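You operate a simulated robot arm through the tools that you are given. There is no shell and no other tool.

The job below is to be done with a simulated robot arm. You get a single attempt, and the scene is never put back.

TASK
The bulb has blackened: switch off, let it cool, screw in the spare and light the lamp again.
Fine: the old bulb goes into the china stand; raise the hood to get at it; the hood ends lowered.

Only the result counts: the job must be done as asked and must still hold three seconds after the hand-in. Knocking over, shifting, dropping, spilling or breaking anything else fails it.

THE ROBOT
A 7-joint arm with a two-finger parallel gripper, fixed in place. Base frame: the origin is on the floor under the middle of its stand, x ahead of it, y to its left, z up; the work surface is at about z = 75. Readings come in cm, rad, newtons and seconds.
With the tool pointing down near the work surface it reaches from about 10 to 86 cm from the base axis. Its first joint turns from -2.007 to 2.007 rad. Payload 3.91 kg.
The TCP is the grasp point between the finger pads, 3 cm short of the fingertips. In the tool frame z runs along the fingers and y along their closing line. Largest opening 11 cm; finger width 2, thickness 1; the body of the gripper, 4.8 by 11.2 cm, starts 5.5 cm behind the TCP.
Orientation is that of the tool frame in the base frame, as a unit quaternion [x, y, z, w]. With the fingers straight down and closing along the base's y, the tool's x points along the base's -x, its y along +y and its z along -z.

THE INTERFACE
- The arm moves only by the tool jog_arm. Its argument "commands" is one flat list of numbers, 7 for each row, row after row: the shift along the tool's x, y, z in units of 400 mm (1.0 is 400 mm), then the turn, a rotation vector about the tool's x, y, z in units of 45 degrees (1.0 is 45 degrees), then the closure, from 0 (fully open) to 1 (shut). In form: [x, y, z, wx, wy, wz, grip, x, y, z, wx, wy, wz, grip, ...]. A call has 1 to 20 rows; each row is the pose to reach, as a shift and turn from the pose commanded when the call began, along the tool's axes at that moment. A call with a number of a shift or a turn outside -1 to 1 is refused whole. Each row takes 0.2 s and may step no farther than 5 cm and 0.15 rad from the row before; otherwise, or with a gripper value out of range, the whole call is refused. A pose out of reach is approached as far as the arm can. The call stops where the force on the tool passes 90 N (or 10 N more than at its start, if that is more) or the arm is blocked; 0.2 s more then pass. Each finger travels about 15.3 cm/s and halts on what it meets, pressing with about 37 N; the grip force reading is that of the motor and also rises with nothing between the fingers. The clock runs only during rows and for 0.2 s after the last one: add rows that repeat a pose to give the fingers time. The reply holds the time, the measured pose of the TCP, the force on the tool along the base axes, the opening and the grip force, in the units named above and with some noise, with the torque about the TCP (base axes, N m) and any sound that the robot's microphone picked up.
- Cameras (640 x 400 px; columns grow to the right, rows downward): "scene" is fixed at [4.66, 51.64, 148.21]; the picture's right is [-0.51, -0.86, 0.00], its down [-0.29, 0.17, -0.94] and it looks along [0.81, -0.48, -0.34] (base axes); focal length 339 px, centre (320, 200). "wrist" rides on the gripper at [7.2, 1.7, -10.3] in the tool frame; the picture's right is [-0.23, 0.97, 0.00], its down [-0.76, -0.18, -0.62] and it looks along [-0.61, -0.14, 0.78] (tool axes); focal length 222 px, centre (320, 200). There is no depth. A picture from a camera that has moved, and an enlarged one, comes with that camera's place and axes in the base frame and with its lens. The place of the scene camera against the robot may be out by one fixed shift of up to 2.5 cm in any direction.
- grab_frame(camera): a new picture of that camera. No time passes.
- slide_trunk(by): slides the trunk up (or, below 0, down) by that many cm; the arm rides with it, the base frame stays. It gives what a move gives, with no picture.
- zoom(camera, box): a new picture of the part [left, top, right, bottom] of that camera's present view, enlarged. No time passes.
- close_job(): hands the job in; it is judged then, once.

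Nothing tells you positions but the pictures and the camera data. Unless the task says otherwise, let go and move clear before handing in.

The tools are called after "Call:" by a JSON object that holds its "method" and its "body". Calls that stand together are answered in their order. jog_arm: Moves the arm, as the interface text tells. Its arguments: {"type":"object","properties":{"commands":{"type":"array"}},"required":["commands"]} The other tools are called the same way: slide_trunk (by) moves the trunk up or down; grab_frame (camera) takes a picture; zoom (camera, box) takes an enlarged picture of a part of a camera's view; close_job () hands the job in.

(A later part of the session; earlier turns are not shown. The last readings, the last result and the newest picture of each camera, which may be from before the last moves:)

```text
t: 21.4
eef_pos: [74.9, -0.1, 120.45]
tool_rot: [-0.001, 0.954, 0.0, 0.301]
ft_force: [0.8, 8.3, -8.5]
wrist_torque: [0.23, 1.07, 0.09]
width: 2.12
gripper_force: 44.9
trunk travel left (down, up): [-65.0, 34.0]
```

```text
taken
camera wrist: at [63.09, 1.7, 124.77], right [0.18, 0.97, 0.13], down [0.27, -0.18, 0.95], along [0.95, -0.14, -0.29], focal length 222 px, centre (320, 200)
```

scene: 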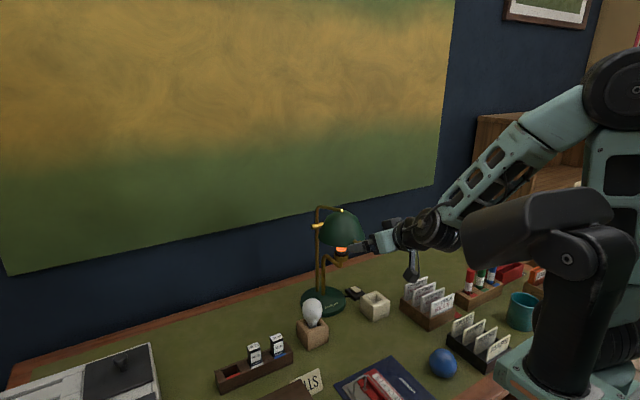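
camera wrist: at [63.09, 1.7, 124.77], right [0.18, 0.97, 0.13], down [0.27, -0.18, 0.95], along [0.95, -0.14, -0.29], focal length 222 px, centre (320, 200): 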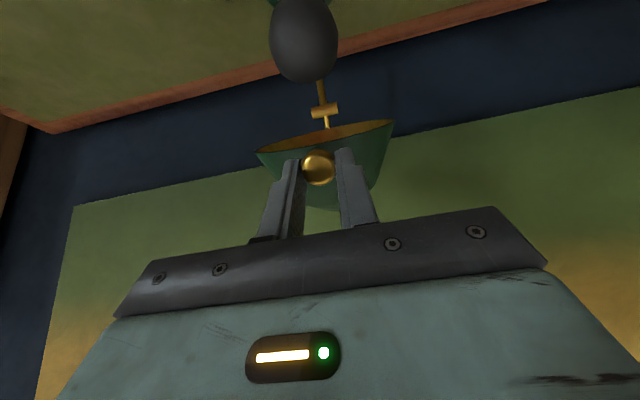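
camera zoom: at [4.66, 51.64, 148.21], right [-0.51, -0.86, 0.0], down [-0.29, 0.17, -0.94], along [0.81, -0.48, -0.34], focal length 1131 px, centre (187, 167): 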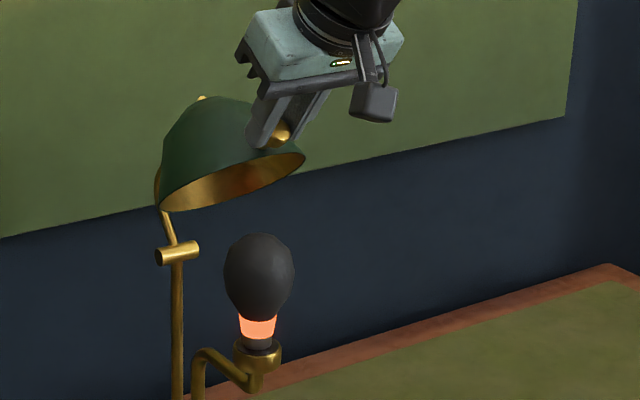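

The hood swings up cleanly, exposing the blackened bulb. I'll continue along the arc to roughly 65°.

Call:
{"method": "jog_arm", "body": {"commands": [-0.0501, 0, -0.0049, 0, 0.0444, 0, 1, -0.1003, 0, -0.0054, 0, 0.0889, 0, 1, -0.1505, 0, -0.0017, 0, 0.1333, 0, 1, -0.2, 0, 0.0061, 0, 0.1778, 0, 1, -0.2488, 0, 0.0184, 0, 0.222, 0, 1]}}

Call:
{"method": "zoom", "body": {"camera": "scene", "box": [290, 130, 430, 270]}}

```text
t: 22.6
eef_pos: [83.3, -0.03, 125.63]
tool_rot: [0.0, 0.976, 0.001, 0.218]
ft_force: [-4.8, 9.9, 0.3]
wrist_torque: [0.3, 0.83, 0.04]
width: 2.14
gripper_force: 44.7
trunk travel left (down, up): [-65.0, 34.0]
```

```text
2.86 times, centred on (360, 200) of scene
camera zoom: at [4.66, 51.64, 148.21], right [-0.51, -0.86, 0.0], down [-0.29, 0.17, -0.94], along [0.81, -0.48, -0.34], focal length 970 px, centre (206, 200)
```

zoom: 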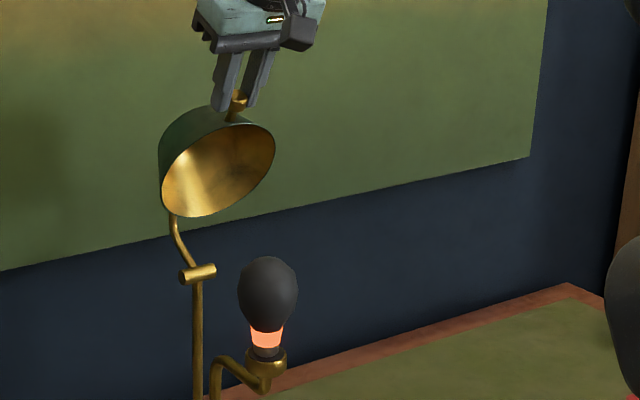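

Call:
{"method": "jog_arm", "body": {"commands": [-0.0494, 0, 0.0076, 0, 0.0444, 0, 1, -0.0985, 0, 0.0195, 0, 0.0889, 0, 1, -0.1459, 0, 0.0356, 0, 0.1333, 0, 1]}}

Call:
{"method": "zoom", "body": {"camera": "scene", "box": [290, 130, 430, 270]}}

```text
t: 23.4
eef_pos: [88.58, 0.03, 126.73]
tool_rot: [0.001, 0.985, -0.001, 0.17]
ft_force: [-1.7, 8.7, 18.0]
wrist_torque: [0.31, -0.31, -0.06]
width: 2.1
gripper_force: 45.5
out of reach, approached as far as the arm can: row 3
trunk travel left (down, up): [-65.0, 34.0]
```

```text
2.86 times, centred on (360, 200) of scene
camera zoom: at [4.66, 51.64, 148.21], right [-0.51, -0.86, 0.0], down [-0.29, 0.17, -0.94], along [0.81, -0.48, -0.34], focal length 970 px, centre (206, 200)
```

zoom: 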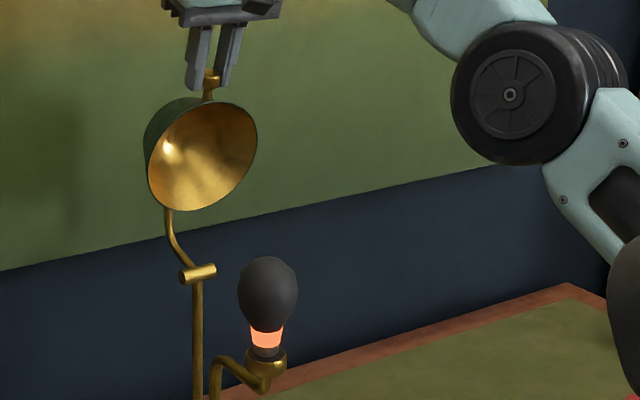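

The hood is now about 78° open, at the edge of reach, and its weight should be past the balance point. I'll open the fingers slightly and see whether it stays up.

Call:
{"method": "jog_arm", "body": {"commands": [0, 0, 0, 0, 0, 0, 0.75, 0, 0, 0, 0, 0, 0, 0.7, 0, 0, 0, 0, 0, 0, 0.7]}}

Call:
{"method": "zoom", "body": {"camera": "scene", "box": [290, 130, 430, 270]}}

Call:
{"method": "grab_frame", "body": {"camera": "wrist"}}

```text
t: 24.2
eef_pos: [88.64, -0.12, 126.4]
tool_rot: [-0.001, 0.986, 0.0, 0.165]
ft_force: [0.2, 0.5, 0.2]
wrist_torque: [-0.01, 0.04, 0.0]
width: 3.3
gripper_force: 0.1
trunk travel left (down, up): [-65.0, 34.0]
```

```text
2.86 times, centred on (360, 200) of scene
camera zoom: at [4.66, 51.64, 148.21], right [-0.51, -0.86, 0.0], down [-0.29, 0.17, -0.94], along [0.81, -0.48, -0.34], focal length 970 px, centre (206, 200)
```

zoom: 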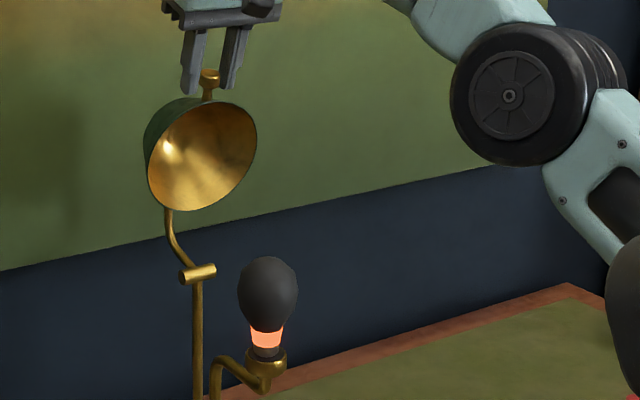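

```text
taken
camera wrist: at [78.68, 1.64, 133.77], right [0.21, 0.97, 0.07], down [0.52, -0.18, 0.84], along [0.83, -0.14, -0.54], focal length 222 px, centre (320, 200)
```

wrist: 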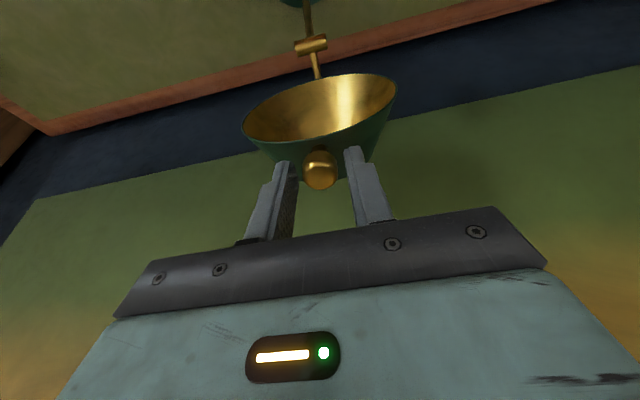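

The hood stays up by itself. I'll open further, withdraw up and back, and set the gripper vertical in front of the bulb.

Call:
{"method": "jog_arm", "body": {"commands": [0.0546, 0, -0.0717, 0, 0, 0, 0.6, 0.141, 0, -0.1279, 0, 0, 0, 0.5, 0.2356, 0, -0.1605, 0, 0, 0, 0.3, 0.3065, 0, -0.1849, 0, 0, 0, 0.1, 0.342, 0, -0.1813, 0, 0.14, 0, 0, 0.3785, 0, -0.1753, 0, 0.28, 0, 0, 0.4173, 0, -0.1702, 0, 0.422, 0, 0]}}

Call:
{"method": "grab_frame", "body": {"camera": "wrist"}}

Call:
{"method": "zoom", "body": {"camera": "scene", "box": [290, 130, 430, 270]}}

```text
t: 25.8
eef_pos: [70.8, -0.05, 127.46]
tool_rot: [-0.001, 1.0, 0.0, 0.0]
ft_force: [-1.2, -0.4, -0.5]
wrist_torque: [0.0, -0.04, 0.03]
width: 11.0
gripper_force: 0.0
trunk travel left (down, up): [-65.0, 34.0]
```

```text
taken
camera wrist: at [63.62, 1.62, 137.73], right [0.23, 0.97, 0.0], down [0.76, -0.18, 0.62], along [0.61, -0.14, -0.78], focal length 222 px, centre (320, 200)
```

wrist: 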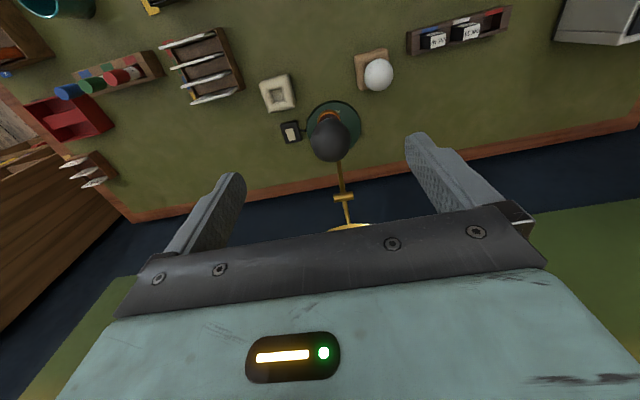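

```text
2.86 times, centred on (360, 200) of scene
camera zoom: at [4.66, 51.64, 148.21], right [-0.51, -0.86, 0.0], down [-0.29, 0.17, -0.94], along [0.81, -0.48, -0.34], focal length 970 px, centre (206, 200)
```

zoom: 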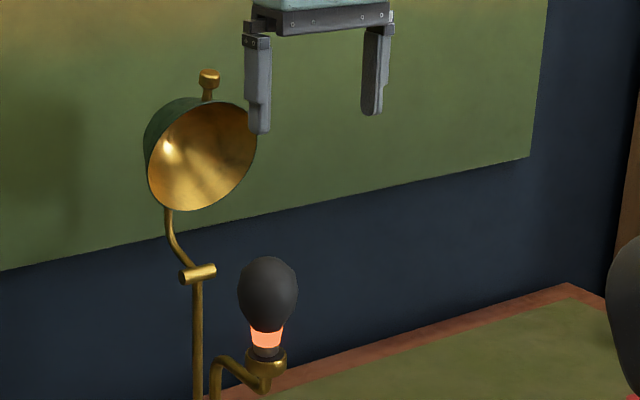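

The hood holds. Next I'll zoom in to measure the bulb, the china stand and the spare.

Call:
{"method": "zoom", "body": {"camera": "wrist", "box": [290, 80, 380, 170]}}

Call:
{"method": "zoom", "body": {"camera": "wrist", "box": [250, 60, 320, 130]}}

Call:
{"method": "zoom", "body": {"camera": "wrist", "box": [340, 30, 410, 100]}}

Call:
{"method": "zoom", "body": {"camera": "scene", "box": [310, 210, 370, 260]}}

```text
4.44 times, centred on (335, 125) of wrist
camera zoom: at [63.62, 1.62, 137.73], right [0.23, 0.97, 0.0], down [0.76, -0.18, 0.62], along [0.61, -0.14, -0.78], focal length 987 px, centre (253, 533)
```

zoom: 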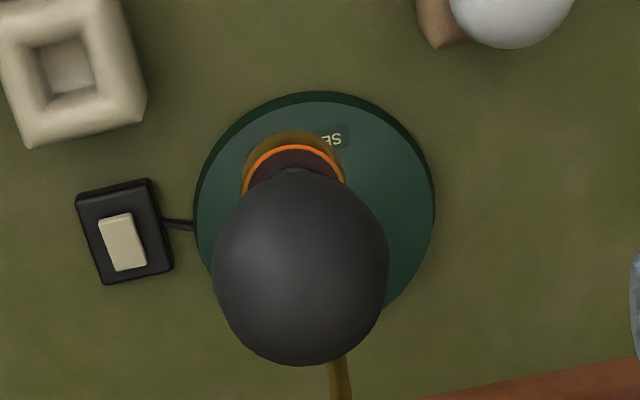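

```text
5.71 times, centred on (285, 95) of wrist
camera zoom: at [63.62, 1.62, 137.73], right [0.23, 0.97, 0.0], down [0.76, -0.18, 0.62], along [0.61, -0.14, -0.78], focal length 1269 px, centre (520, 800)
```

zoom: 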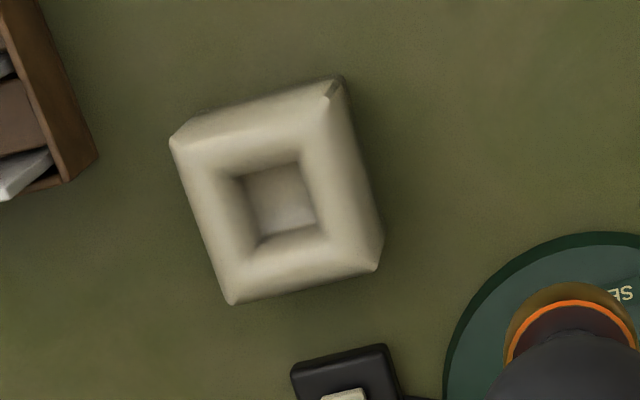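

```text
5.71 times, centred on (375, 65) of wrist
camera zoom: at [63.62, 1.62, 137.73], right [0.23, 0.97, 0.0], down [0.76, -0.18, 0.62], along [0.61, -0.14, -0.78], focal length 1269 px, centre (6, 971)
```

zoom: 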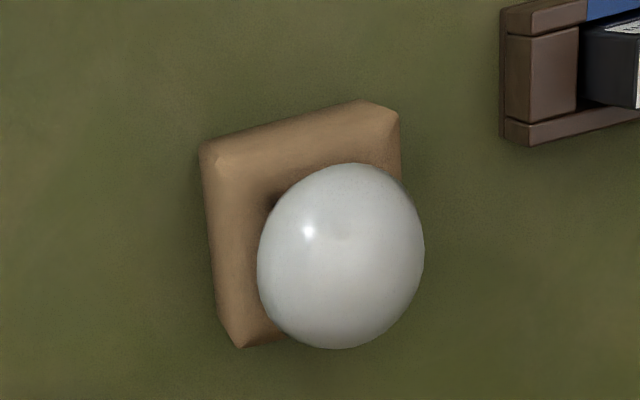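

```text
8.00 times, centred on (340, 235) of scene
camera zoom: at [4.66, 51.64, 148.21], right [-0.51, -0.86, 0.0], down [-0.29, 0.17, -0.94], along [0.81, -0.48, -0.34], focal length 2715 px, centre (160, -80)
```

zoom: 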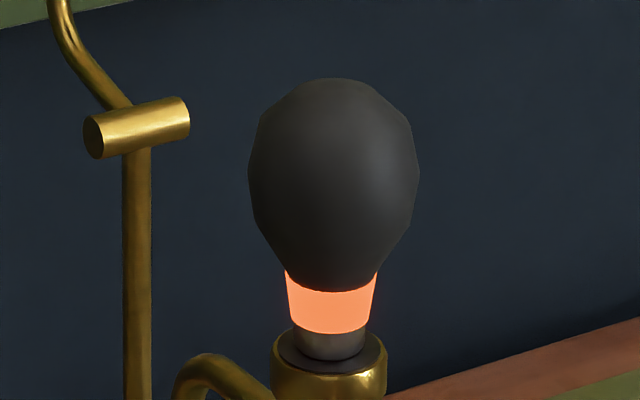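

The old bulb's axis works out at (78.0, 0.1), with its equator at z ≈ 105.2. The stand's hole is near (74.9, -11.3) and the spare's axis near (74.9, 11.7). The band is still bright orange, so I'll wait a while and watch it.

Call:
{"method": "jog_arm", "body": {"commands": [0, 0, 0, 0, 0, 0, 0, 0, 0, 0, 0, 0, 0, 0, 0, 0, 0, 0, 0, 0, 0, 0, 0, 0, 0, 0, 0, 0, 0, 0, 0, 0, 0, 0, 0, 0, 0, 0, 0, 0, 0, 0, 0, 0, 0, 0, 0, 0, 0, 0, 0, 0, 0, 0, 0, 0, 0, 0, 0, 0, 0, 0, 0, 0, 0, 0, 0, 0, 0, 0, 0, 0, 0, 0, 0, 0, 0, 0, 0, 0, 0, 0, 0, 0, 0, 0, 0, 0, 0, 0, 0, 0, 0, 0, 0, 0, 0, 0, 0, 0, 0, 0, 0, 0, 0, 0, 0, 0, 0, 0, 0, 0, 0, 0, 0, 0, 0, 0, 0, 0, 0, 0, 0, 0, 0, 0, 0, 0, 0, 0, 0, 0, 0, 0, 0, 0, 0, 0, 0, 0]}}

Call:
{"method": "zoom", "body": {"camera": "scene", "box": [310, 210, 370, 260]}}

```text
t: 30.0
eef_pos: [70.77, -0.03, 127.38]
tool_rot: [0.0, 1.0, 0.0, 0.001]
ft_force: [0.1, -0.2, 0.4]
wrist_torque: [0.01, -0.02, 0.03]
width: 11.01
gripper_force: 0.2
trunk travel left (down, up): [-65.0, 34.0]
```

```text
8.00 times, centred on (340, 235) of scene
camera zoom: at [4.66, 51.64, 148.21], right [-0.51, -0.86, 0.0], down [-0.29, 0.17, -0.94], along [0.81, -0.48, -0.34], focal length 2715 px, centre (160, -80)
```

zoom: 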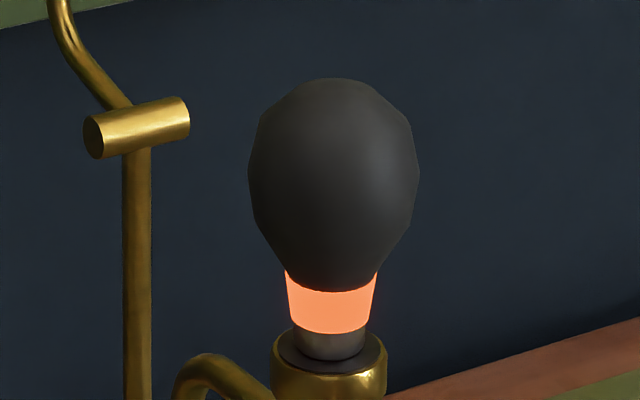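

Call:
{"method": "jog_arm", "body": {"commands": [0, 0, 0, 0, 0, 0, 0, 0, 0, 0, 0, 0, 0, 0, 0, 0, 0, 0, 0, 0, 0, 0, 0, 0, 0, 0, 0, 0, 0, 0, 0, 0, 0, 0, 0, 0, 0, 0, 0, 0, 0, 0, 0, 0, 0, 0, 0, 0, 0, 0, 0, 0, 0, 0, 0, 0, 0, 0, 0, 0, 0, 0, 0, 0, 0, 0, 0, 0, 0, 0, 0, 0, 0, 0, 0, 0, 0, 0, 0, 0, 0, 0, 0, 0, 0, 0, 0, 0, 0, 0, 0, 0, 0, 0, 0, 0, 0, 0, 0, 0, 0, 0, 0, 0, 0, 0, 0, 0, 0, 0, 0, 0, 0, 0, 0, 0, 0, 0, 0, 0, 0, 0, 0, 0, 0, 0, 0, 0, 0, 0, 0, 0, 0, 0, 0, 0, 0, 0, 0, 0]}}

Call:
{"method": "zoom", "body": {"camera": "scene", "box": [310, 210, 370, 260]}}

Call:
{"method": "jog_arm", "body": {"commands": [0, 0, 0, 0, 0, 0, 0, 0, 0, 0, 0, 0, 0, 0, 0, 0, 0, 0, 0, 0, 0, 0, 0, 0, 0, 0, 0, 0, 0, 0, 0, 0, 0, 0, 0, 0, 0, 0, 0, 0, 0, 0, 0, 0, 0, 0, 0, 0, 0, 0, 0, 0, 0, 0, 0, 0, 0, 0, 0, 0, 0, 0, 0, 0, 0, 0, 0, 0, 0, 0, 0, 0, 0, 0, 0, 0, 0, 0, 0, 0, 0, 0, 0, 0, 0, 0, 0, 0, 0, 0, 0, 0, 0, 0, 0, 0, 0, 0, 0, 0, 0, 0, 0, 0, 0, 0, 0, 0, 0, 0, 0, 0, 0, 0, 0, 0, 0, 0, 0, 0, 0, 0, 0, 0, 0, 0, 0, 0, 0, 0, 0, 0, 0, 0, 0, 0, 0, 0, 0, 0]}}

Call:
{"method": "zoom", "body": {"camera": "scene", "box": [310, 210, 370, 260]}}

```text
t: 34.2
eef_pos: [70.7, 0.01, 127.3]
tool_rot: [0.0, 1.0, 0.0, 0.001]
ft_force: [1.1, -0.3, -0.3]
wrist_torque: [0.04, -0.01, -0.02]
width: 11.01
gripper_force: 0.0
trunk travel left (down, up): [-65.0, 34.0]
```

```text
8.00 times, centred on (340, 235) of scene
camera zoom: at [4.66, 51.64, 148.21], right [-0.51, -0.86, 0.0], down [-0.29, 0.17, -0.94], along [0.81, -0.48, -0.34], focal length 2715 px, centre (160, -80)
```

zoom: 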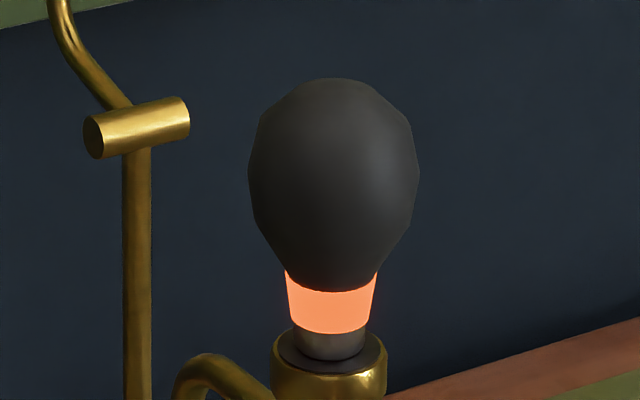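

```text
t: 38.4
eef_pos: [70.68, 0.0, 127.39]
tool_rot: [0.0, 1.0, 0.0, 0.001]
ft_force: [-0.2, -0.1, 0.7]
wrist_torque: [0.02, 0.02, 0.0]
width: 10.99
gripper_force: 0.0
trunk travel left (down, up): [-65.0, 34.0]
```

```text
8.00 times, centred on (340, 235) of scene
camera zoom: at [4.66, 51.64, 148.21], right [-0.51, -0.86, 0.0], down [-0.29, 0.17, -0.94], along [0.81, -0.48, -0.34], focal length 2715 px, centre (160, -80)
```

zoom: 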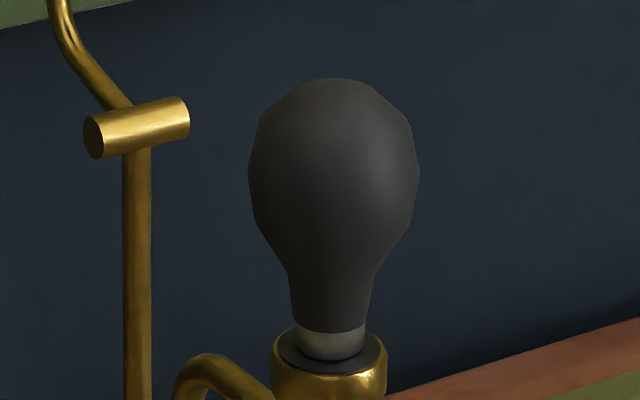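

The band has gone dark, so the bulb is cool. I'll move above it and turn the gripper 90° clockwise, which leaves room for a long anticlockwise unscrewing stroke.

Call:
{"method": "jog_arm", "body": {"commands": [-0.0304, 0.0003, 0.0388, 0, 0, 0.1667, 0.15, -0.0608, 0.0007, 0.0775, 0, 0, 0.3333, 0.2, -0.0912, 0.001, 0.1163, 0, 0, 0.5, 0.27, -0.1217, 0.0013, 0.155, 0, 0, 0.6667, 0.27, -0.1521, 0.0017, 0.1938, 0, 0, 0.8333, 0.27, -0.1825, 0.002, 0.2325, 0, 0, 1.0, 0.27]}}

Call:
{"method": "jog_arm", "body": {"commands": [0, 0, 0, 0, 0, 0.1667, 0.27, 0, 0, 0, 0, 0, 0.3333, 0.27, 0, 0, 0, 0, 0, 0.5, 0.27, 0, 0, 0, 0, 0, 0.6667, 0.27, 0, 0, 0, 0, 0, 0.8333, 0.27, 0, 0, 0, 0, 0, 1.0, 0.27]}}

Call:
{"method": "grab_frame", "body": {"camera": "wrist"}}

Call:
{"method": "zoom", "body": {"camera": "scene", "box": [290, 130, 430, 270]}}

```text
t: 39.8
eef_pos: [78.07, 0.04, 118.02]
tool_rot: [0.383, 0.924, 0.0, 0.001]
ft_force: [-0.2, 1.1, 2.0]
wrist_torque: [0.01, -0.01, -0.02]
width: 8.04
gripper_force: 0.1
trunk travel left (down, up): [-65.0, 34.0]
```

```text
t: 41.2
eef_pos: [78.08, 0.04, 118.04]
tool_rot: [0.708, 0.706, 0.0, 0.0]
ft_force: [1.0, 0.8, 0.0]
wrist_torque: [0.01, 0.01, 0.0]
width: 8.05
gripper_force: 0.0
trunk travel left (down, up): [-65.0, 34.0]
```

```text
taken
camera wrist: at [79.87, 7.23, 128.42], right [0.97, -0.23, 0.0], down [-0.18, -0.76, 0.62], along [-0.14, -0.61, -0.78], focal length 222 px, centre (320, 200)
```

wrist: 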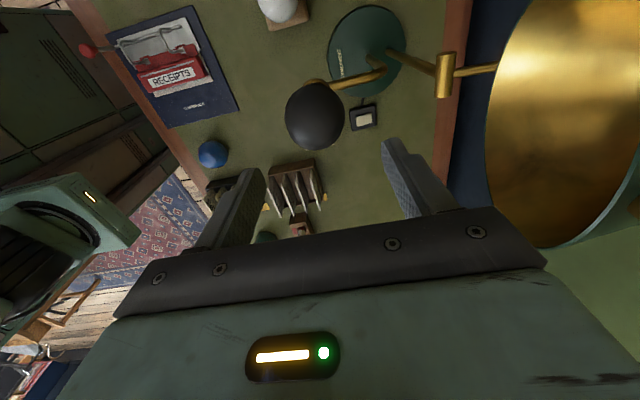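

```text
2.86 times, centred on (360, 200) of scene
camera zoom: at [4.66, 51.64, 148.21], right [-0.51, -0.86, 0.0], down [-0.29, 0.17, -0.94], along [0.81, -0.48, -0.34], focal length 970 px, centre (206, 200)
```

zoom: 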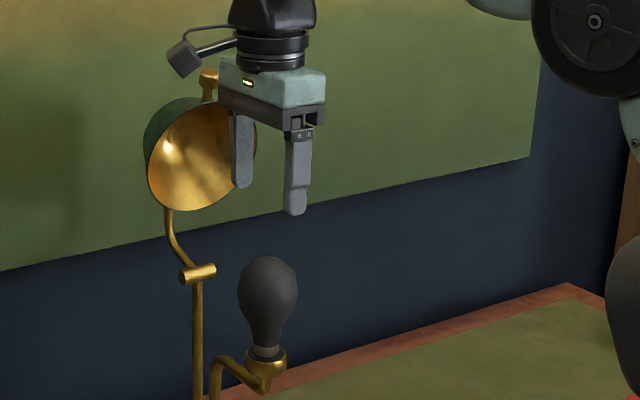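

Call:
{"method": "zoom", "body": {"camera": "wrist", "box": [260, 60, 370, 170]}}

```text
3.64 times, centred on (315, 115) of wrist
camera zoom: at [79.87, 7.23, 128.42], right [0.97, -0.23, 0.0], down [-0.18, -0.76, 0.62], along [-0.14, -0.61, -0.78], focal length 808 px, centre (338, 509)
```

zoom: 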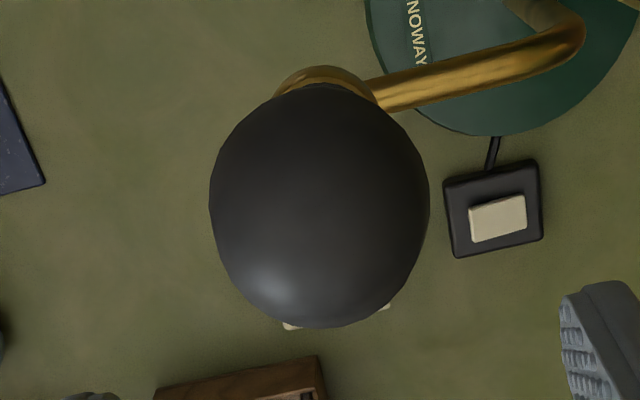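

The bulb's axis is at about (77.87, 0.03). I'll descend so the pads meet it at its equator.

Call:
{"method": "jog_arm", "body": {"commands": [0, -0.005, 0.08, 0, 0, 0, 0.27, 0, -0.005, 0.16, 0, 0, 0, 0.27, 0, -0.005, 0.22, 0, 0, 0, 0.27, 0, -0.005, 0.27, 0, 0, 0, 0.27, 0, -0.005, 0.3075, 0, 0, 0, 0.27]}}

Call:
{"method": "zoom", "body": {"camera": "scene", "box": [310, 200, 370, 260]}}

Call:
{"method": "grab_frame", "body": {"camera": "wrist"}}

```text
t: 42.4
eef_pos: [77.81, 0.15, 105.76]
tool_rot: [0.708, 0.707, 0.0, 0.0]
ft_force: [-1.2, 0.3, 0.0]
wrist_torque: [0.0, -0.05, 0.04]
width: 8.04
gripper_force: 0.1
trunk travel left (down, up): [-65.0, 34.0]
```

```text
6.67 times, centred on (340, 230) of scene
camera zoom: at [4.66, 51.64, 148.21], right [-0.51, -0.86, 0.0], down [-0.29, 0.17, -0.94], along [0.81, -0.48, -0.34], focal length 2262 px, centre (187, 0)
```

zoom: 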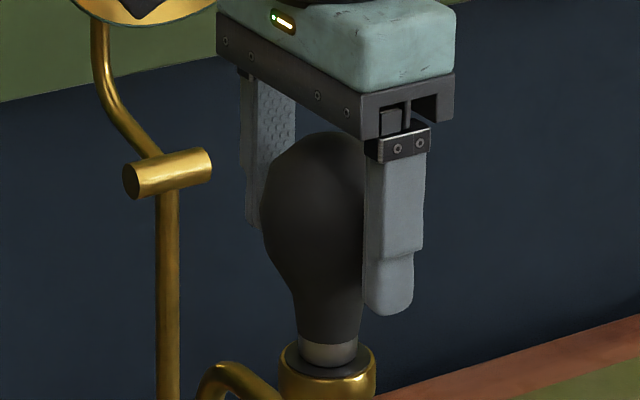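

```text
taken
camera wrist: at [79.66, 7.26, 116.13], right [0.97, -0.23, 0.0], down [-0.18, -0.76, 0.62], along [-0.14, -0.61, -0.78], focal length 222 px, centre (320, 200)
```

wrist: 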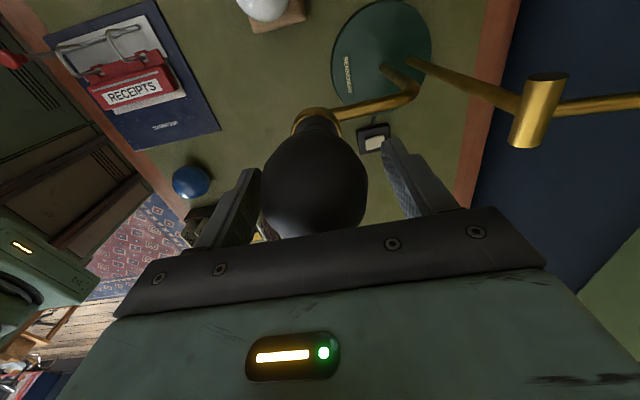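

Call:
{"method": "jog_arm", "body": {"commands": [0, 0, 0, 0, 0, 0, 0.35, 0, 0, 0, 0, 0, 0, 0.45, 0, 0, 0, 0, 0, 0, 0.55, 0, 0, 0, 0, 0, 0, 0.55]}}

Call:
{"method": "grab_frame", "body": {"camera": "wrist"}}

```text
t: 43.4
eef_pos: [77.63, -0.06, 105.79]
tool_rot: [0.706, 0.708, -0.002, -0.001]
ft_force: [-30.4, -2.7, -1.7]
wrist_torque: [0.03, 0.02, 0.04]
width: 5.85
gripper_force: 18.4
trunk travel left (down, up): [-65.0, 34.0]
```

```text
taken
camera wrist: at [79.43, 7.28, 116.13], right [0.97, -0.23, 0.0], down [-0.17, -0.76, 0.62], along [-0.14, -0.61, -0.78], focal length 222 px, centre (320, 200)
```

wrist: 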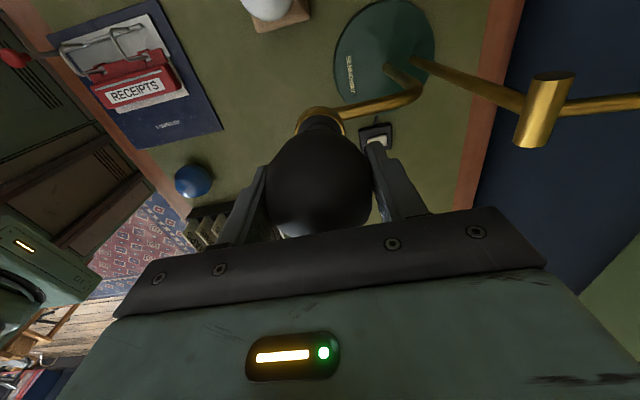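

There's a sideways load, which puts the true axis at x ≈ 77.6. I'll shift the command to remove that load before turning.

Call:
{"method": "jog_arm", "body": {"commands": [0, -0.0063, 0, 0, 0, 0, 0.6, 0, -0.0063, 0, 0, 0, 0, 0.65]}}

```text
t: 44.0
eef_pos: [77.5, -0.03, 105.92]
tool_rot: [0.706, 0.708, 0.0, 0.0]
ft_force: [-19.0, 0.4, -3.2]
wrist_torque: [0.02, -0.04, -0.02]
width: 5.84
gripper_force: 18.0
trunk travel left (down, up): [-65.0, 34.0]
```

Call:
{"method": "jog_arm", "body": {"commands": [0, -0.004, 0, 0, 0, 0, 0.65, 0, -0.004, 0, 0, 0, 0, 0.65]}}

```text
t: 44.6
eef_pos: [77.48, 0.11, 105.77]
tool_rot: [0.707, 0.707, 0.001, 0.001]
ft_force: [-6.5, 2.2, -3.6]
wrist_torque: [0.01, -0.13, -0.01]
width: 5.85
gripper_force: 17.9
trunk travel left (down, up): [-65.0, 34.0]
```

The side load is nearly gone. Now I'll unscrew anticlockwise by 45° and watch the torque and vertical force.

Call:
{"method": "jog_arm", "body": {"commands": [0, 0, 0, 0, 0, -0.1667, 0.65, 0, 0, 0, 0, 0, -0.3333, 0.65, 0, 0, 0, 0, 0, -0.5, 0.65, 0, 0, 0, 0, 0, -0.6667, 0.65, 0, 0, 0, 0, 0, -0.8333, 0.65, 0, 0, 0, 0, 0, -1.0, 0.65]}}

Call:
{"method": "zoom", "body": {"camera": "scene", "box": [310, 210, 370, 260]}}

```text
t: 46.0
eef_pos: [77.43, 0.07, 105.91]
tool_rot: [0.381, 0.925, 0.0, 0.001]
ft_force: [7.8, 4.1, 2.0]
wrist_torque: [0.08, -0.06, -0.02]
width: 5.86
gripper_force: 18.0
trunk travel left (down, up): [-65.0, 34.0]
```

```text
8.00 times, centred on (340, 235) of scene
camera zoom: at [4.66, 51.64, 148.21], right [-0.51, -0.86, 0.0], down [-0.29, 0.17, -0.94], along [0.81, -0.48, -0.34], focal length 2715 px, centre (160, -80)
```

zoom: 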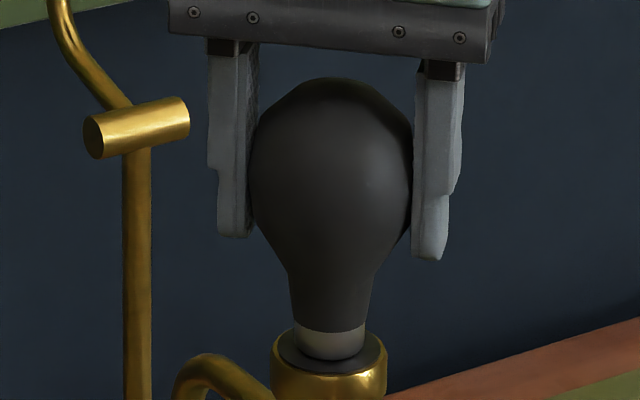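

Call:
{"method": "jog_arm", "body": {"commands": [0, 0, 0, 0, 0, -0.1667, 0.65, 0, 0, 0, 0, 0, -0.3333, 0.65, 0, 0, 0, 0, 0, -0.5, 0.65, 0, 0, 0, 0, 0, -0.6667, 0.65, 0, 0, 0, 0, 0, -0.8333, 0.65, 0, 0, 0, 0, 0, -1.0, 0.65]}}

Call:
{"method": "zoom", "body": {"camera": "scene", "box": [310, 210, 370, 260]}}

Call:
{"method": "jog_arm", "body": {"commands": [0, 0, 0, 0, 0, -0.1667, 0.65, 0, 0, 0, 0, 0, -0.3333, 0.65, 0, 0, 0, 0, 0, -0.5, 0.65, 0, 0, 0, 0, 0, -0.6667, 0.65, 0, 0, 0, 0, 0, -0.8333, 0.65, 0, 0, 0, 0, 0, -1.0, 0.65]}}

Call:
{"method": "zoom", "body": {"camera": "scene", "box": [310, 210, 370, 260]}}

```text
t: 47.4
eef_pos: [77.49, 0.16, 105.93]
tool_rot: [-0.002, 1.0, -0.001, 0.001]
ft_force: [12.2, 5.5, 7.8]
wrist_torque: [0.09, -0.03, -0.02]
width: 5.82
gripper_force: 18.0
trunk travel left (down, up): [-65.0, 34.0]
```

```text
8.00 times, centred on (340, 235) of scene
camera zoom: at [4.66, 51.64, 148.21], right [-0.51, -0.86, 0.0], down [-0.29, 0.17, -0.94], along [0.81, -0.48, -0.34], focal length 2715 px, centre (160, -80)
```

zoom: 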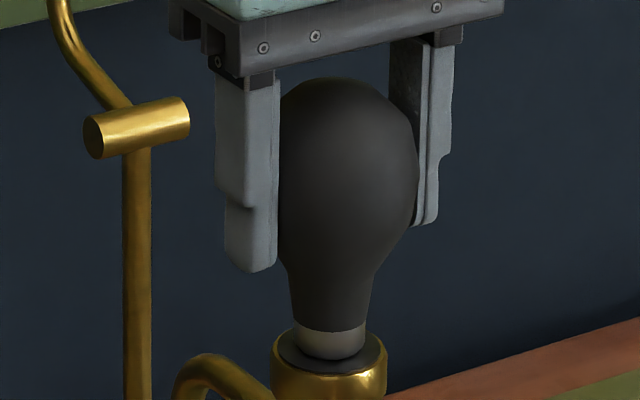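

```text
t: 48.8
eef_pos: [77.41, 0.08, 105.8]
tool_rot: [-0.384, 0.923, 0.0, 0.001]
ft_force: [13.9, 4.8, 13.0]
wrist_torque: [-0.04, -0.09, -0.01]
width: 5.81
gripper_force: 17.6
trunk travel left (down, up): [-65.0, 34.0]
```

```text
8.00 times, centred on (340, 235) of scene
camera zoom: at [4.66, 51.64, 148.21], right [-0.51, -0.86, 0.0], down [-0.29, 0.17, -0.94], along [0.81, -0.48, -0.34], focal length 2715 px, centre (160, -80)
```

zoom: 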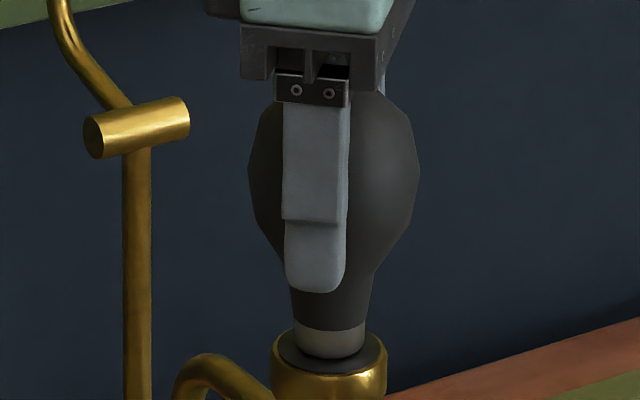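

The vertical force climbs steadily, so the bulb is backing out at roughly 0.35 cm per turn. I'll follow it upward as I keep turning.

Call:
{"method": "jog_arm", "body": {"commands": [-0.0025, -0.001, -0.0035, 0, 0, -0.1667, 0.65, -0.0025, -0.001, -0.0037, 0, 0, -0.3333, 0.65, -0.0025, -0.001, -0.0039, 0, 0, -0.5, 0.65, -0.0025, -0.001, -0.0041, 0, 0, -0.6667, 0.65, -0.0025, -0.001, -0.0043, 0, 0, -0.8333, 0.65, -0.0025, -0.001, -0.0045, 0, 0, -1.0, 0.65]}}

Call:
{"method": "zoom", "body": {"camera": "scene", "box": [310, 190, 370, 260]}}

```text
t: 50.2
eef_pos: [77.45, 0.01, 105.85]
tool_rot: [0.709, -0.706, 0.001, 0.0]
ft_force: [1.6, -2.1, 1.0]
wrist_torque: [-0.09, 0.06, -0.03]
width: 5.84
gripper_force: 18.5
trunk travel left (down, up): [-65.0, 34.0]
```

```text
5.71 times, centred on (340, 225) of scene
camera zoom: at [4.66, 51.64, 148.21], right [-0.51, -0.86, 0.0], down [-0.29, 0.17, -0.94], along [0.81, -0.48, -0.34], focal length 1939 px, centre (206, 57)
```

zoom: 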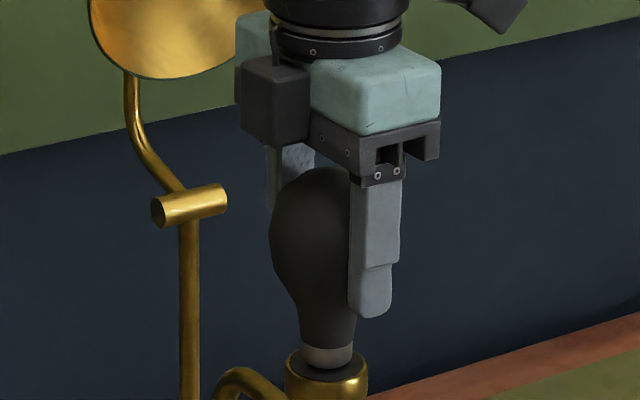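

Half a turn is done without any jam. I'll open, rotate back 180° around the bulb and re-grip for the next stroke.

Call:
{"method": "jog_arm", "body": {"commands": [0, 0, 0, 0, 0, 0, 0.4, 0, 0, 0, 0, 0, 0, 0.27, 0, 0, 0, 0, 0, 0, 0.27]}}

Call:
{"method": "zoom", "body": {"camera": "scene", "box": [310, 210, 370, 260]}}

Call:
{"method": "grab_frame", "body": {"camera": "wrist"}}

```text
t: 51.0
eef_pos: [77.48, 0.06, 106.02]
tool_rot: [-0.707, 0.707, -0.001, 0.0]
ft_force: [1.4, 0.3, -0.3]
wrist_torque: [0.02, 0.0, -0.02]
width: 8.02
gripper_force: 0.0
trunk travel left (down, up): [-65.0, 34.0]
```

```text
8.00 times, centred on (340, 235) of scene
camera zoom: at [4.66, 51.64, 148.21], right [-0.51, -0.86, 0.0], down [-0.29, 0.17, -0.94], along [0.81, -0.48, -0.34], focal length 2715 px, centre (160, -80)
```

zoom: 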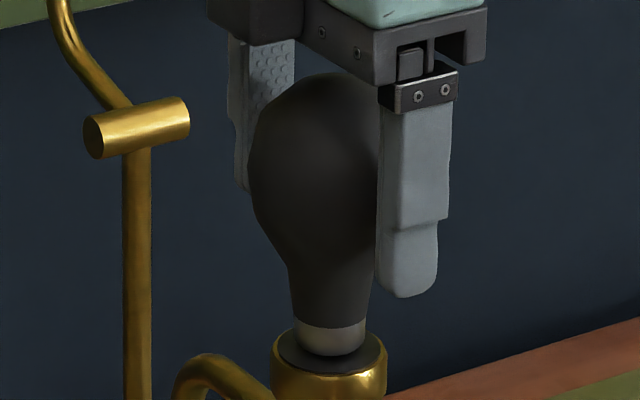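

```text
taken
camera wrist: at [75.99, -7.22, 116.31], right [-0.97, 0.23, 0.0], down [0.18, 0.76, 0.62], along [0.14, 0.61, -0.78], focal length 222 px, centre (320, 200)
```

wrist: 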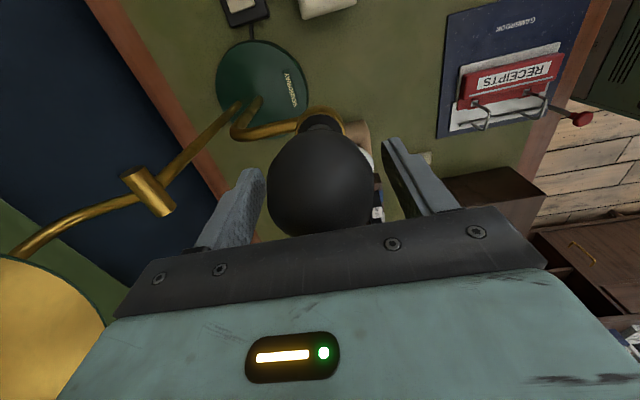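

The bulb has risen about 0.18 cm. To see whether longer strokes are possible, I'll lift clear above the bulb and test how far the wrist can turn.

Call:
{"method": "jog_arm", "body": {"commands": [0, 0, -0.1, 0, 0, 0, 0.27, 0, 0, -0.2, 0, 0, 0, 0.27, 0, 0, -0.3, 0, 0, 0, 0.27]}}

Call:
{"method": "jog_arm", "body": {"commands": [0, 0, 0, 0, 0, -0.1667, 0.27, 0, 0, 0, 0, 0, -0.3333, 0.27, 0, 0, 0, 0, 0, -0.5, 0.27, 0, 0, 0, 0, 0, -0.6667, 0.27, 0, 0, 0, 0, 0, -0.8333, 0.27, 0, 0, 0, 0, 0, -1.0, 0.27]}}

```text
t: 51.8
eef_pos: [77.63, -0.08, 117.94]
tool_rot: [0.708, -0.706, 0.001, -0.002]
ft_force: [-0.5, -0.1, 0.0]
wrist_torque: [0.0, -0.02, 0.01]
width: 8.03
gripper_force: 0.1
trunk travel left (down, up): [-65.0, 34.0]
```

```text
t: 53.2
eef_pos: [77.51, 0.1, 117.9]
tool_rot: [0.924, -0.382, 0.0, 0.001]
ft_force: [0.0, -0.8, -0.5]
wrist_torque: [-0.02, 0.04, -0.04]
width: 8.05
gripper_force: 0.1
trunk travel left (down, up): [-65.0, 34.0]
```

Call:
{"method": "jog_arm", "body": {"commands": [0, 0, 0, 0, 0, -0.1667, 0.27, 0, 0, 0, 0, 0, -0.3333, 0.27, 0, 0, 0, 0, 0, -0.5, 0.27]}}

Call:
{"method": "grab_frame", "body": {"camera": "scene"}}

```text
t: 54.0
eef_pos: [77.52, -0.05, 117.94]
tool_rot: [0.981, -0.194, 0.0, 0.0]
ft_force: [-0.5, -0.1, 0.2]
wrist_torque: [0.01, 0.02, -0.03]
width: 8.02
gripper_force: 0.1
trunk travel left (down, up): [-65.0, 34.0]
```

```text
taken
```

scene: 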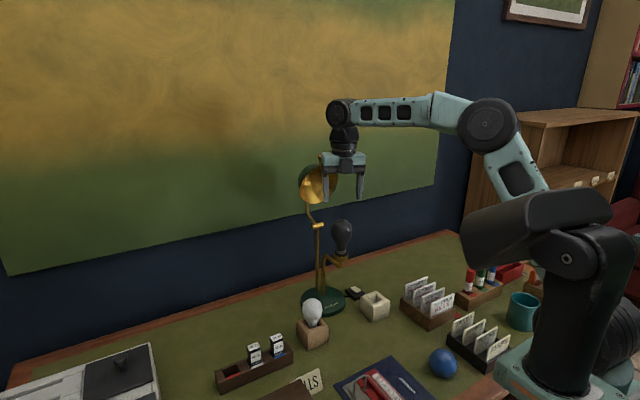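

The wrist turns to about 157° without trouble, so I can use strokes of about 300°. I'll rotate back to the far negative side while above the bulb.

Call:
{"method": "jog_arm", "body": {"commands": [0, 0, 0, 0, 0, 0.1667, 0.27, 0, 0, 0, 0, 0, 0.3333, 0.27, 0, 0, 0, 0, 0, 0.5, 0.27, 0, 0, 0, 0, 0, 0.6667, 0.27, 0, 0, 0, 0, 0, 0.8333, 0.27, 0, 0, 0, 0, 0, 1.0, 0.27]}}

Call:
{"method": "jog_arm", "body": {"commands": [0, 0, 0, 0, 0, 0.1667, 0.27, 0, 0, 0, 0, 0, 0.3333, 0.27, 0, 0, 0, 0, 0, 0.5, 0.27, 0, 0, 0, 0, 0, 0.6667, 0.27, 0, 0, 0, 0, 0, 0.8333, 0.27, 0, 0, 0, 0, 0, 1.0, 0.27]}}

Call:
{"method": "jog_arm", "body": {"commands": [0, 0, 0, 0, 0, 0.1667, 0.27, 0, 0, 0, 0, 0, 0.3333, 0.27, 0, 0, 0, 0, 0, 0.5, 0.27, 0, 0, 0, 0, 0, 0.6667, 0.27, 0, 0, 0, 0, 0, 0.8333, 0.27, 0, 0, 0, 0, 0, 1.0, 0.27]}}

Call:
{"method": "jog_arm", "body": {"commands": [0, 0, 0, 0, 0, 0.1667, 0.27, 0, 0, 0, 0, 0, 0.3333, 0.27, 0, 0, 0, 0, 0, 0.5, 0.27, 0, 0, 0, 0, 0, 0.6667, 0.27, 0, 0, 0, 0, 0, 0.8333, 0.27, 0, 0, 0, 0, 0, 1.0, 0.27]}}

Call:
{"method": "jog_arm", "body": {"commands": [0, 0, 0, 0, 0, 0.1667, 0.27, 0, 0, 0, 0, 0, 0.3333, 0.27, 0, 0, 0, 0, 0, 0.5, 0.27, 0, 0, 0, 0, 0, 0.6667, 0.27, 0, 0, 0, 0, 0, 0.8333, 0.27, 0, 0, 0, 0, 0, 1.0, 0.27]}}

Call:
{"method": "jog_arm", "body": {"commands": [0, 0, 0, 0, 0, 0.1667, 0.27, 0, 0, 0, 0, 0, 0.3333, 0.27, 0, 0, 0, 0, 0, 0.5, 0.27, 0, 0, 0, 0, 0, 0.6667, 0.27, 0, 0, 0, 0, 0, 0.8333, 0.27, 0, 0, 0, 0, 0, 1.0, 0.27]}}

```text
t: 55.4
eef_pos: [77.55, -0.05, 118.15]
tool_rot: [0.832, -0.555, 0.001, 0.0]
ft_force: [1.0, -0.5, -0.2]
wrist_torque: [0.02, -0.01, -0.02]
width: 8.03
gripper_force: 0.1
trunk travel left (down, up): [-65.0, 34.0]
```

```text
t: 56.8
eef_pos: [77.48, -0.02, 118.09]
tool_rot: [-0.555, 0.832, -0.001, 0.001]
ft_force: [0.2, 0.6, -0.4]
wrist_torque: [0.01, 0.01, -0.01]
width: 8.04
gripper_force: 0.0
trunk travel left (down, up): [-65.0, 34.0]
```

```text
t: 58.2
eef_pos: [77.55, 0.04, 117.89]
tool_rot: [-0.194, 0.981, 0.0, 0.001]
ft_force: [-0.7, -0.3, 0.3]
wrist_torque: [-0.02, -0.01, -0.04]
width: 8.0
gripper_force: 0.0
trunk travel left (down, up): [-65.0, 34.0]
```

```text
t: 59.6
eef_pos: [77.45, 0.04, 117.98]
tool_rot: [0.196, 0.981, 0.0, 0.001]
ft_force: [0.7, 0.6, -0.5]
wrist_torque: [-0.04, 0.0, 0.01]
width: 8.05
gripper_force: 0.1
trunk travel left (down, up): [-65.0, 34.0]
```

```text
t: 61.0
eef_pos: [77.56, 0.14, 118.07]
tool_rot: [0.556, 0.831, 0.001, 0.001]
ft_force: [0.9, 0.4, -0.4]
wrist_torque: [0.01, 0.0, -0.04]
width: 8.03
gripper_force: 0.1
trunk travel left (down, up): [-65.0, 34.0]
```

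```text
t: 62.4
eef_pos: [77.46, 0.05, 117.93]
tool_rot: [0.831, 0.556, 0.001, 0.001]
ft_force: [0.0, 0.9, -0.4]
wrist_torque: [0.0, -0.01, 0.01]
width: 8.03
gripper_force: 0.0
trunk travel left (down, up): [-65.0, 34.0]
```

Call:
{"method": "jog_arm", "body": {"commands": [0, 0, 0, 0, 0, 0.1667, 0.27, 0, 0, 0, 0, 0, 0.3333, 0.27, 0, 0, 0, 0, 0, 0.5, 0.27, 0, 0, 0, 0, 0, 0.6667, 0.27, 0, 0, 0, 0, 0, 0.8333, 0.27]}}

Call:
{"method": "jog_arm", "body": {"commands": [0, 0, 0.1, 0, 0, 0, 0.27, 0, 0, 0.2, 0, 0, 0, 0.27, 0, 0, 0.26, 0, 0, 0, 0.27, 0, 0, 0.3, 0, 0, 0, 0.27]}}

Call:
{"method": "jog_arm", "body": {"commands": [0, 0, 0, 0, 0, 0, 0.4, 0, 0, 0, 0, 0, 0, 0.55, 0, 0, 0, 0, 0, 0, 0.65, 0, 0, 0, 0, 0, 0, 0.65]}}

Call:
{"method": "zoom", "body": {"camera": "scene", "box": [300, 180, 380, 260]}}

```text
t: 63.6
eef_pos: [77.44, 0.02, 118.07]
tool_rot: [0.966, 0.258, 0.0, 0.001]
ft_force: [-0.3, -0.2, 0.3]
wrist_torque: [0.0, 0.03, 0.0]
width: 8.03
gripper_force: 0.0
trunk travel left (down, up): [-65.0, 34.0]
```

```text
t: 64.6
eef_pos: [77.49, -0.03, 105.94]
tool_rot: [0.966, 0.259, 0.001, -0.001]
ft_force: [-0.6, 0.7, 0.7]
wrist_torque: [-0.01, -0.02, -0.02]
width: 8.04
gripper_force: 0.1
trunk travel left (down, up): [-65.0, 34.0]
```

```text
t: 65.6
eef_pos: [77.38, -0.03, 105.84]
tool_rot: [0.966, 0.26, 0.0, 0.0]
ft_force: [-4.3, 3.7, -0.4]
wrist_torque: [0.06, 0.03, 0.02]
width: 5.8
gripper_force: 18.1
trunk travel left (down, up): [-65.0, 34.0]
```

```text
5.00 times, centred on (340, 220) of scene
camera zoom: at [4.66, 51.64, 148.21], right [-0.51, -0.86, 0.0], down [-0.29, 0.17, -0.94], along [0.81, -0.48, -0.34], focal length 1697 px, centre (220, 100)
```

zoom: 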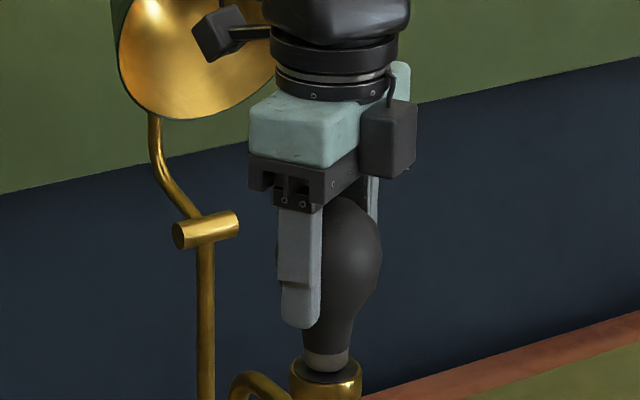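

The grip is well centred. I'll make the next stroke of 135° anticlockwise, following the thread upward.

Call:
{"method": "jog_arm", "body": {"commands": [0, 0, -0.0002, 0, 0, -0.1667, 0.65, 0, 0, -0.0004, 0, 0, -0.3333, 0.65, 0, 0, -0.0006, 0, 0, -0.5, 0.65, 0, 0, -0.0008, 0, 0, -0.6667, 0.65, 0, 0, -0.001, 0, 0, -0.8333, 0.65, 0, 0, -0.0012, 0, 0, -1.0, 0.65]}}

Call:
{"method": "jog_arm", "body": {"commands": [0, 0, -0.0002, 0, 0, -0.1667, 0.65, 0, 0, -0.0004, 0, 0, -0.3333, 0.65, 0, 0, -0.0006, 0, 0, -0.5, 0.65, 0, 0, -0.0008, 0, 0, -0.6667, 0.65, 0, 0, -0.001, 0, 0, -0.8333, 0.65, 0, 0, -0.0012, 0, 0, -1.0, 0.65]}}

Call:
{"method": "jog_arm", "body": {"commands": [0, 0, -0.0002, 0, 0, -0.1667, 0.65, 0, 0, -0.0004, 0, 0, -0.3333, 0.65, 0, 0, -0.0006, 0, 0, -0.5, 0.65, 0, 0, -0.0008, 0, 0, -0.6667, 0.65, 0, 0, -0.001, 0, 0, -0.8333, 0.65, 0, 0, -0.0012, 0, 0, -1.0, 0.65]}}

Call:
{"method": "zoom", "body": {"camera": "scene", "box": [300, 180, 380, 260]}}

```text
t: 67.0
eef_pos: [77.49, -0.01, 106.05]
tool_rot: [0.792, 0.61, 0.0, 0.001]
ft_force: [-7.1, 0.0, -4.1]
wrist_torque: [0.0, 0.04, 0.0]
width: 5.8
gripper_force: 17.4
trunk travel left (down, up): [-65.0, 34.0]
```

```text
t: 68.4
eef_pos: [77.51, -0.0, 106.23]
tool_rot: [0.498, 0.867, 0.0, 0.0]
ft_force: [-8.9, 0.6, -4.7]
wrist_torque: [0.07, -0.01, 0.01]
width: 5.83
gripper_force: 17.6
trunk travel left (down, up): [-65.0, 34.0]
```

```text
t: 69.8
eef_pos: [77.52, 0.07, 106.16]
tool_rot: [0.129, 0.992, 0.0, 0.001]
ft_force: [-6.6, 1.2, -5.2]
wrist_torque: [0.12, 0.03, 0.01]
width: 5.85
gripper_force: 17.8
trunk travel left (down, up): [-65.0, 34.0]
```

```text
5.00 times, centred on (340, 220) of scene
camera zoom: at [4.66, 51.64, 148.21], right [-0.51, -0.86, 0.0], down [-0.29, 0.17, -0.94], along [0.81, -0.48, -0.34], focal length 1697 px, centre (220, 100)
```

zoom: 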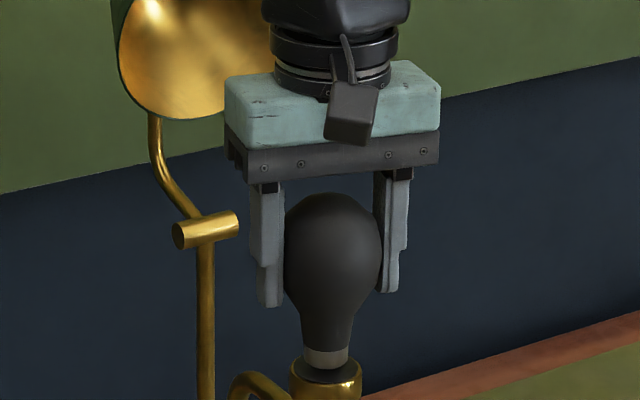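

Forces stay low and the rate matches the thread. I'll continue to the end of this stroke.

Call:
{"method": "jog_arm", "body": {"commands": [0, 0, -0.0002, 0, 0, -0.1667, 0.65, 0, 0, -0.0004, 0, 0, -0.3333, 0.65, 0, 0, -0.0006, 0, 0, -0.5, 0.65, 0, 0, -0.0008, 0, 0, -0.6667, 0.65, 0, 0, -0.001, 0, 0, -0.8333, 0.65, 0, 0, -0.0012, 0, 0, -1.0, 0.65]}}

Call:
{"method": "jog_arm", "body": {"commands": [0, 0, -0.0002, 0, 0, -0.1667, 0.65, 0, 0, -0.0004, 0, 0, -0.3333, 0.65, 0, 0, -0.0006, 0, 0, -0.5, 0.65, 0, 0, -0.0008, 0, 0, -0.6667, 0.65, 0, 0, -0.001, 0, 0, -0.8333, 0.65, 0, 0, -0.0012, 0, 0, -1.0, 0.65]}}

Call:
{"method": "jog_arm", "body": {"commands": [0, 0, -0.0002, 0, 0, -0.1667, 0.65, 0, 0, -0.0004, 0, 0, -0.3333, 0.65, 0, 0, -0.0006, 0, 0, -0.5, 0.65, 0, 0, -0.0008, 0, 0, -0.6667, 0.65, 0, 0, -0.001, 0, 0, -0.8333, 0.65, 0, 0, -0.0012, 0, 0, -1.0, 0.65]}}

Call:
{"method": "zoom", "body": {"camera": "scene", "box": [300, 180, 380, 260]}}

```text
t: 71.2
eef_pos: [77.61, -0.06, 106.21]
tool_rot: [-0.259, 0.966, -0.002, 0.003]
ft_force: [0.6, -0.5, -0.2]
wrist_torque: [0.04, 0.01, -0.01]
width: 5.82
gripper_force: 18.6
trunk travel left (down, up): [-65.0, 34.0]
```

```text
t: 72.6
eef_pos: [77.56, 0.14, 106.46]
tool_rot: [-0.61, 0.792, -0.001, 0.0]
ft_force: [0.1, -0.8, -0.5]
wrist_torque: [0.04, 0.01, -0.03]
width: 5.79
gripper_force: 18.3
trunk travel left (down, up): [-65.0, 34.0]
```

```text
t: 74.0
eef_pos: [77.62, 0.07, 106.22]
tool_rot: [0.867, -0.498, 0.0, -0.001]
ft_force: [0.1, -0.3, -0.4]
wrist_torque: [-0.02, 0.0, -0.01]
width: 5.81
gripper_force: 18.0
trunk travel left (down, up): [-65.0, 34.0]
```

```text
5.00 times, centred on (340, 220) of scene
camera zoom: at [4.66, 51.64, 148.21], right [-0.51, -0.86, 0.0], down [-0.29, 0.17, -0.94], along [0.81, -0.48, -0.34], focal length 1697 px, centre (220, 100)
```

zoom: 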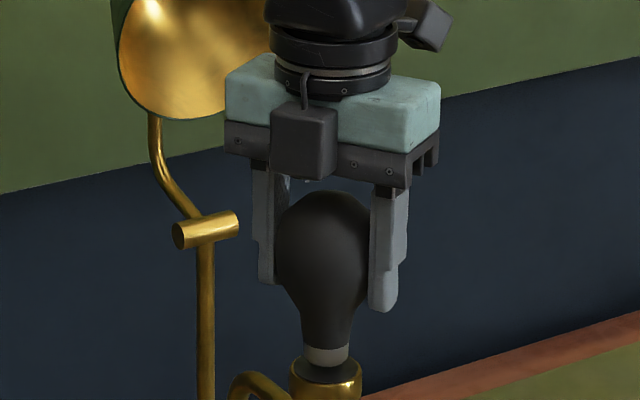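

All forces dropped to about zero after roughly one full turn, so the bulb should be free. I'll lift it gently by 1 cm and check.

Call:
{"method": "jog_arm", "body": {"commands": [0, 0, -0.0125, 0, 0, 0, 0.65, 0, 0, -0.025, 0, 0, 0, 0.65]}}

Call:
{"method": "zoom", "body": {"camera": "scene", "box": [300, 180, 380, 260]}}

```text
t: 74.6
eef_pos: [77.56, 0.06, 107.24]
tool_rot: [0.867, -0.499, 0.0, -0.002]
ft_force: [-0.2, 0.1, -0.7]
wrist_torque: [0.02, 0.01, 0.02]
width: 5.81
gripper_force: 17.6
trunk travel left (down, up): [-65.0, 34.0]
```

```text
5.00 times, centred on (340, 220) of scene
camera zoom: at [4.66, 51.64, 148.21], right [-0.51, -0.86, 0.0], down [-0.29, 0.17, -0.94], along [0.81, -0.48, -0.34], focal length 1697 px, centre (220, 100)
```

zoom: 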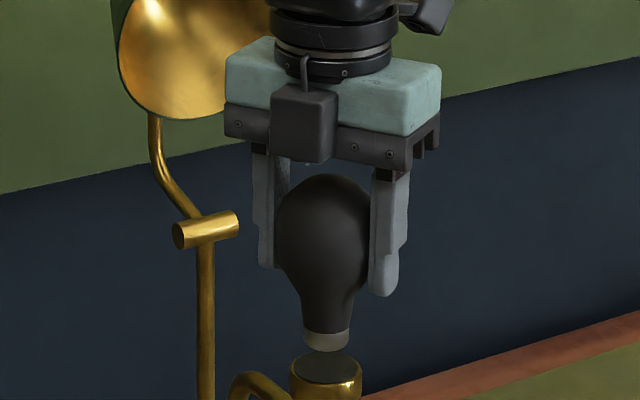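

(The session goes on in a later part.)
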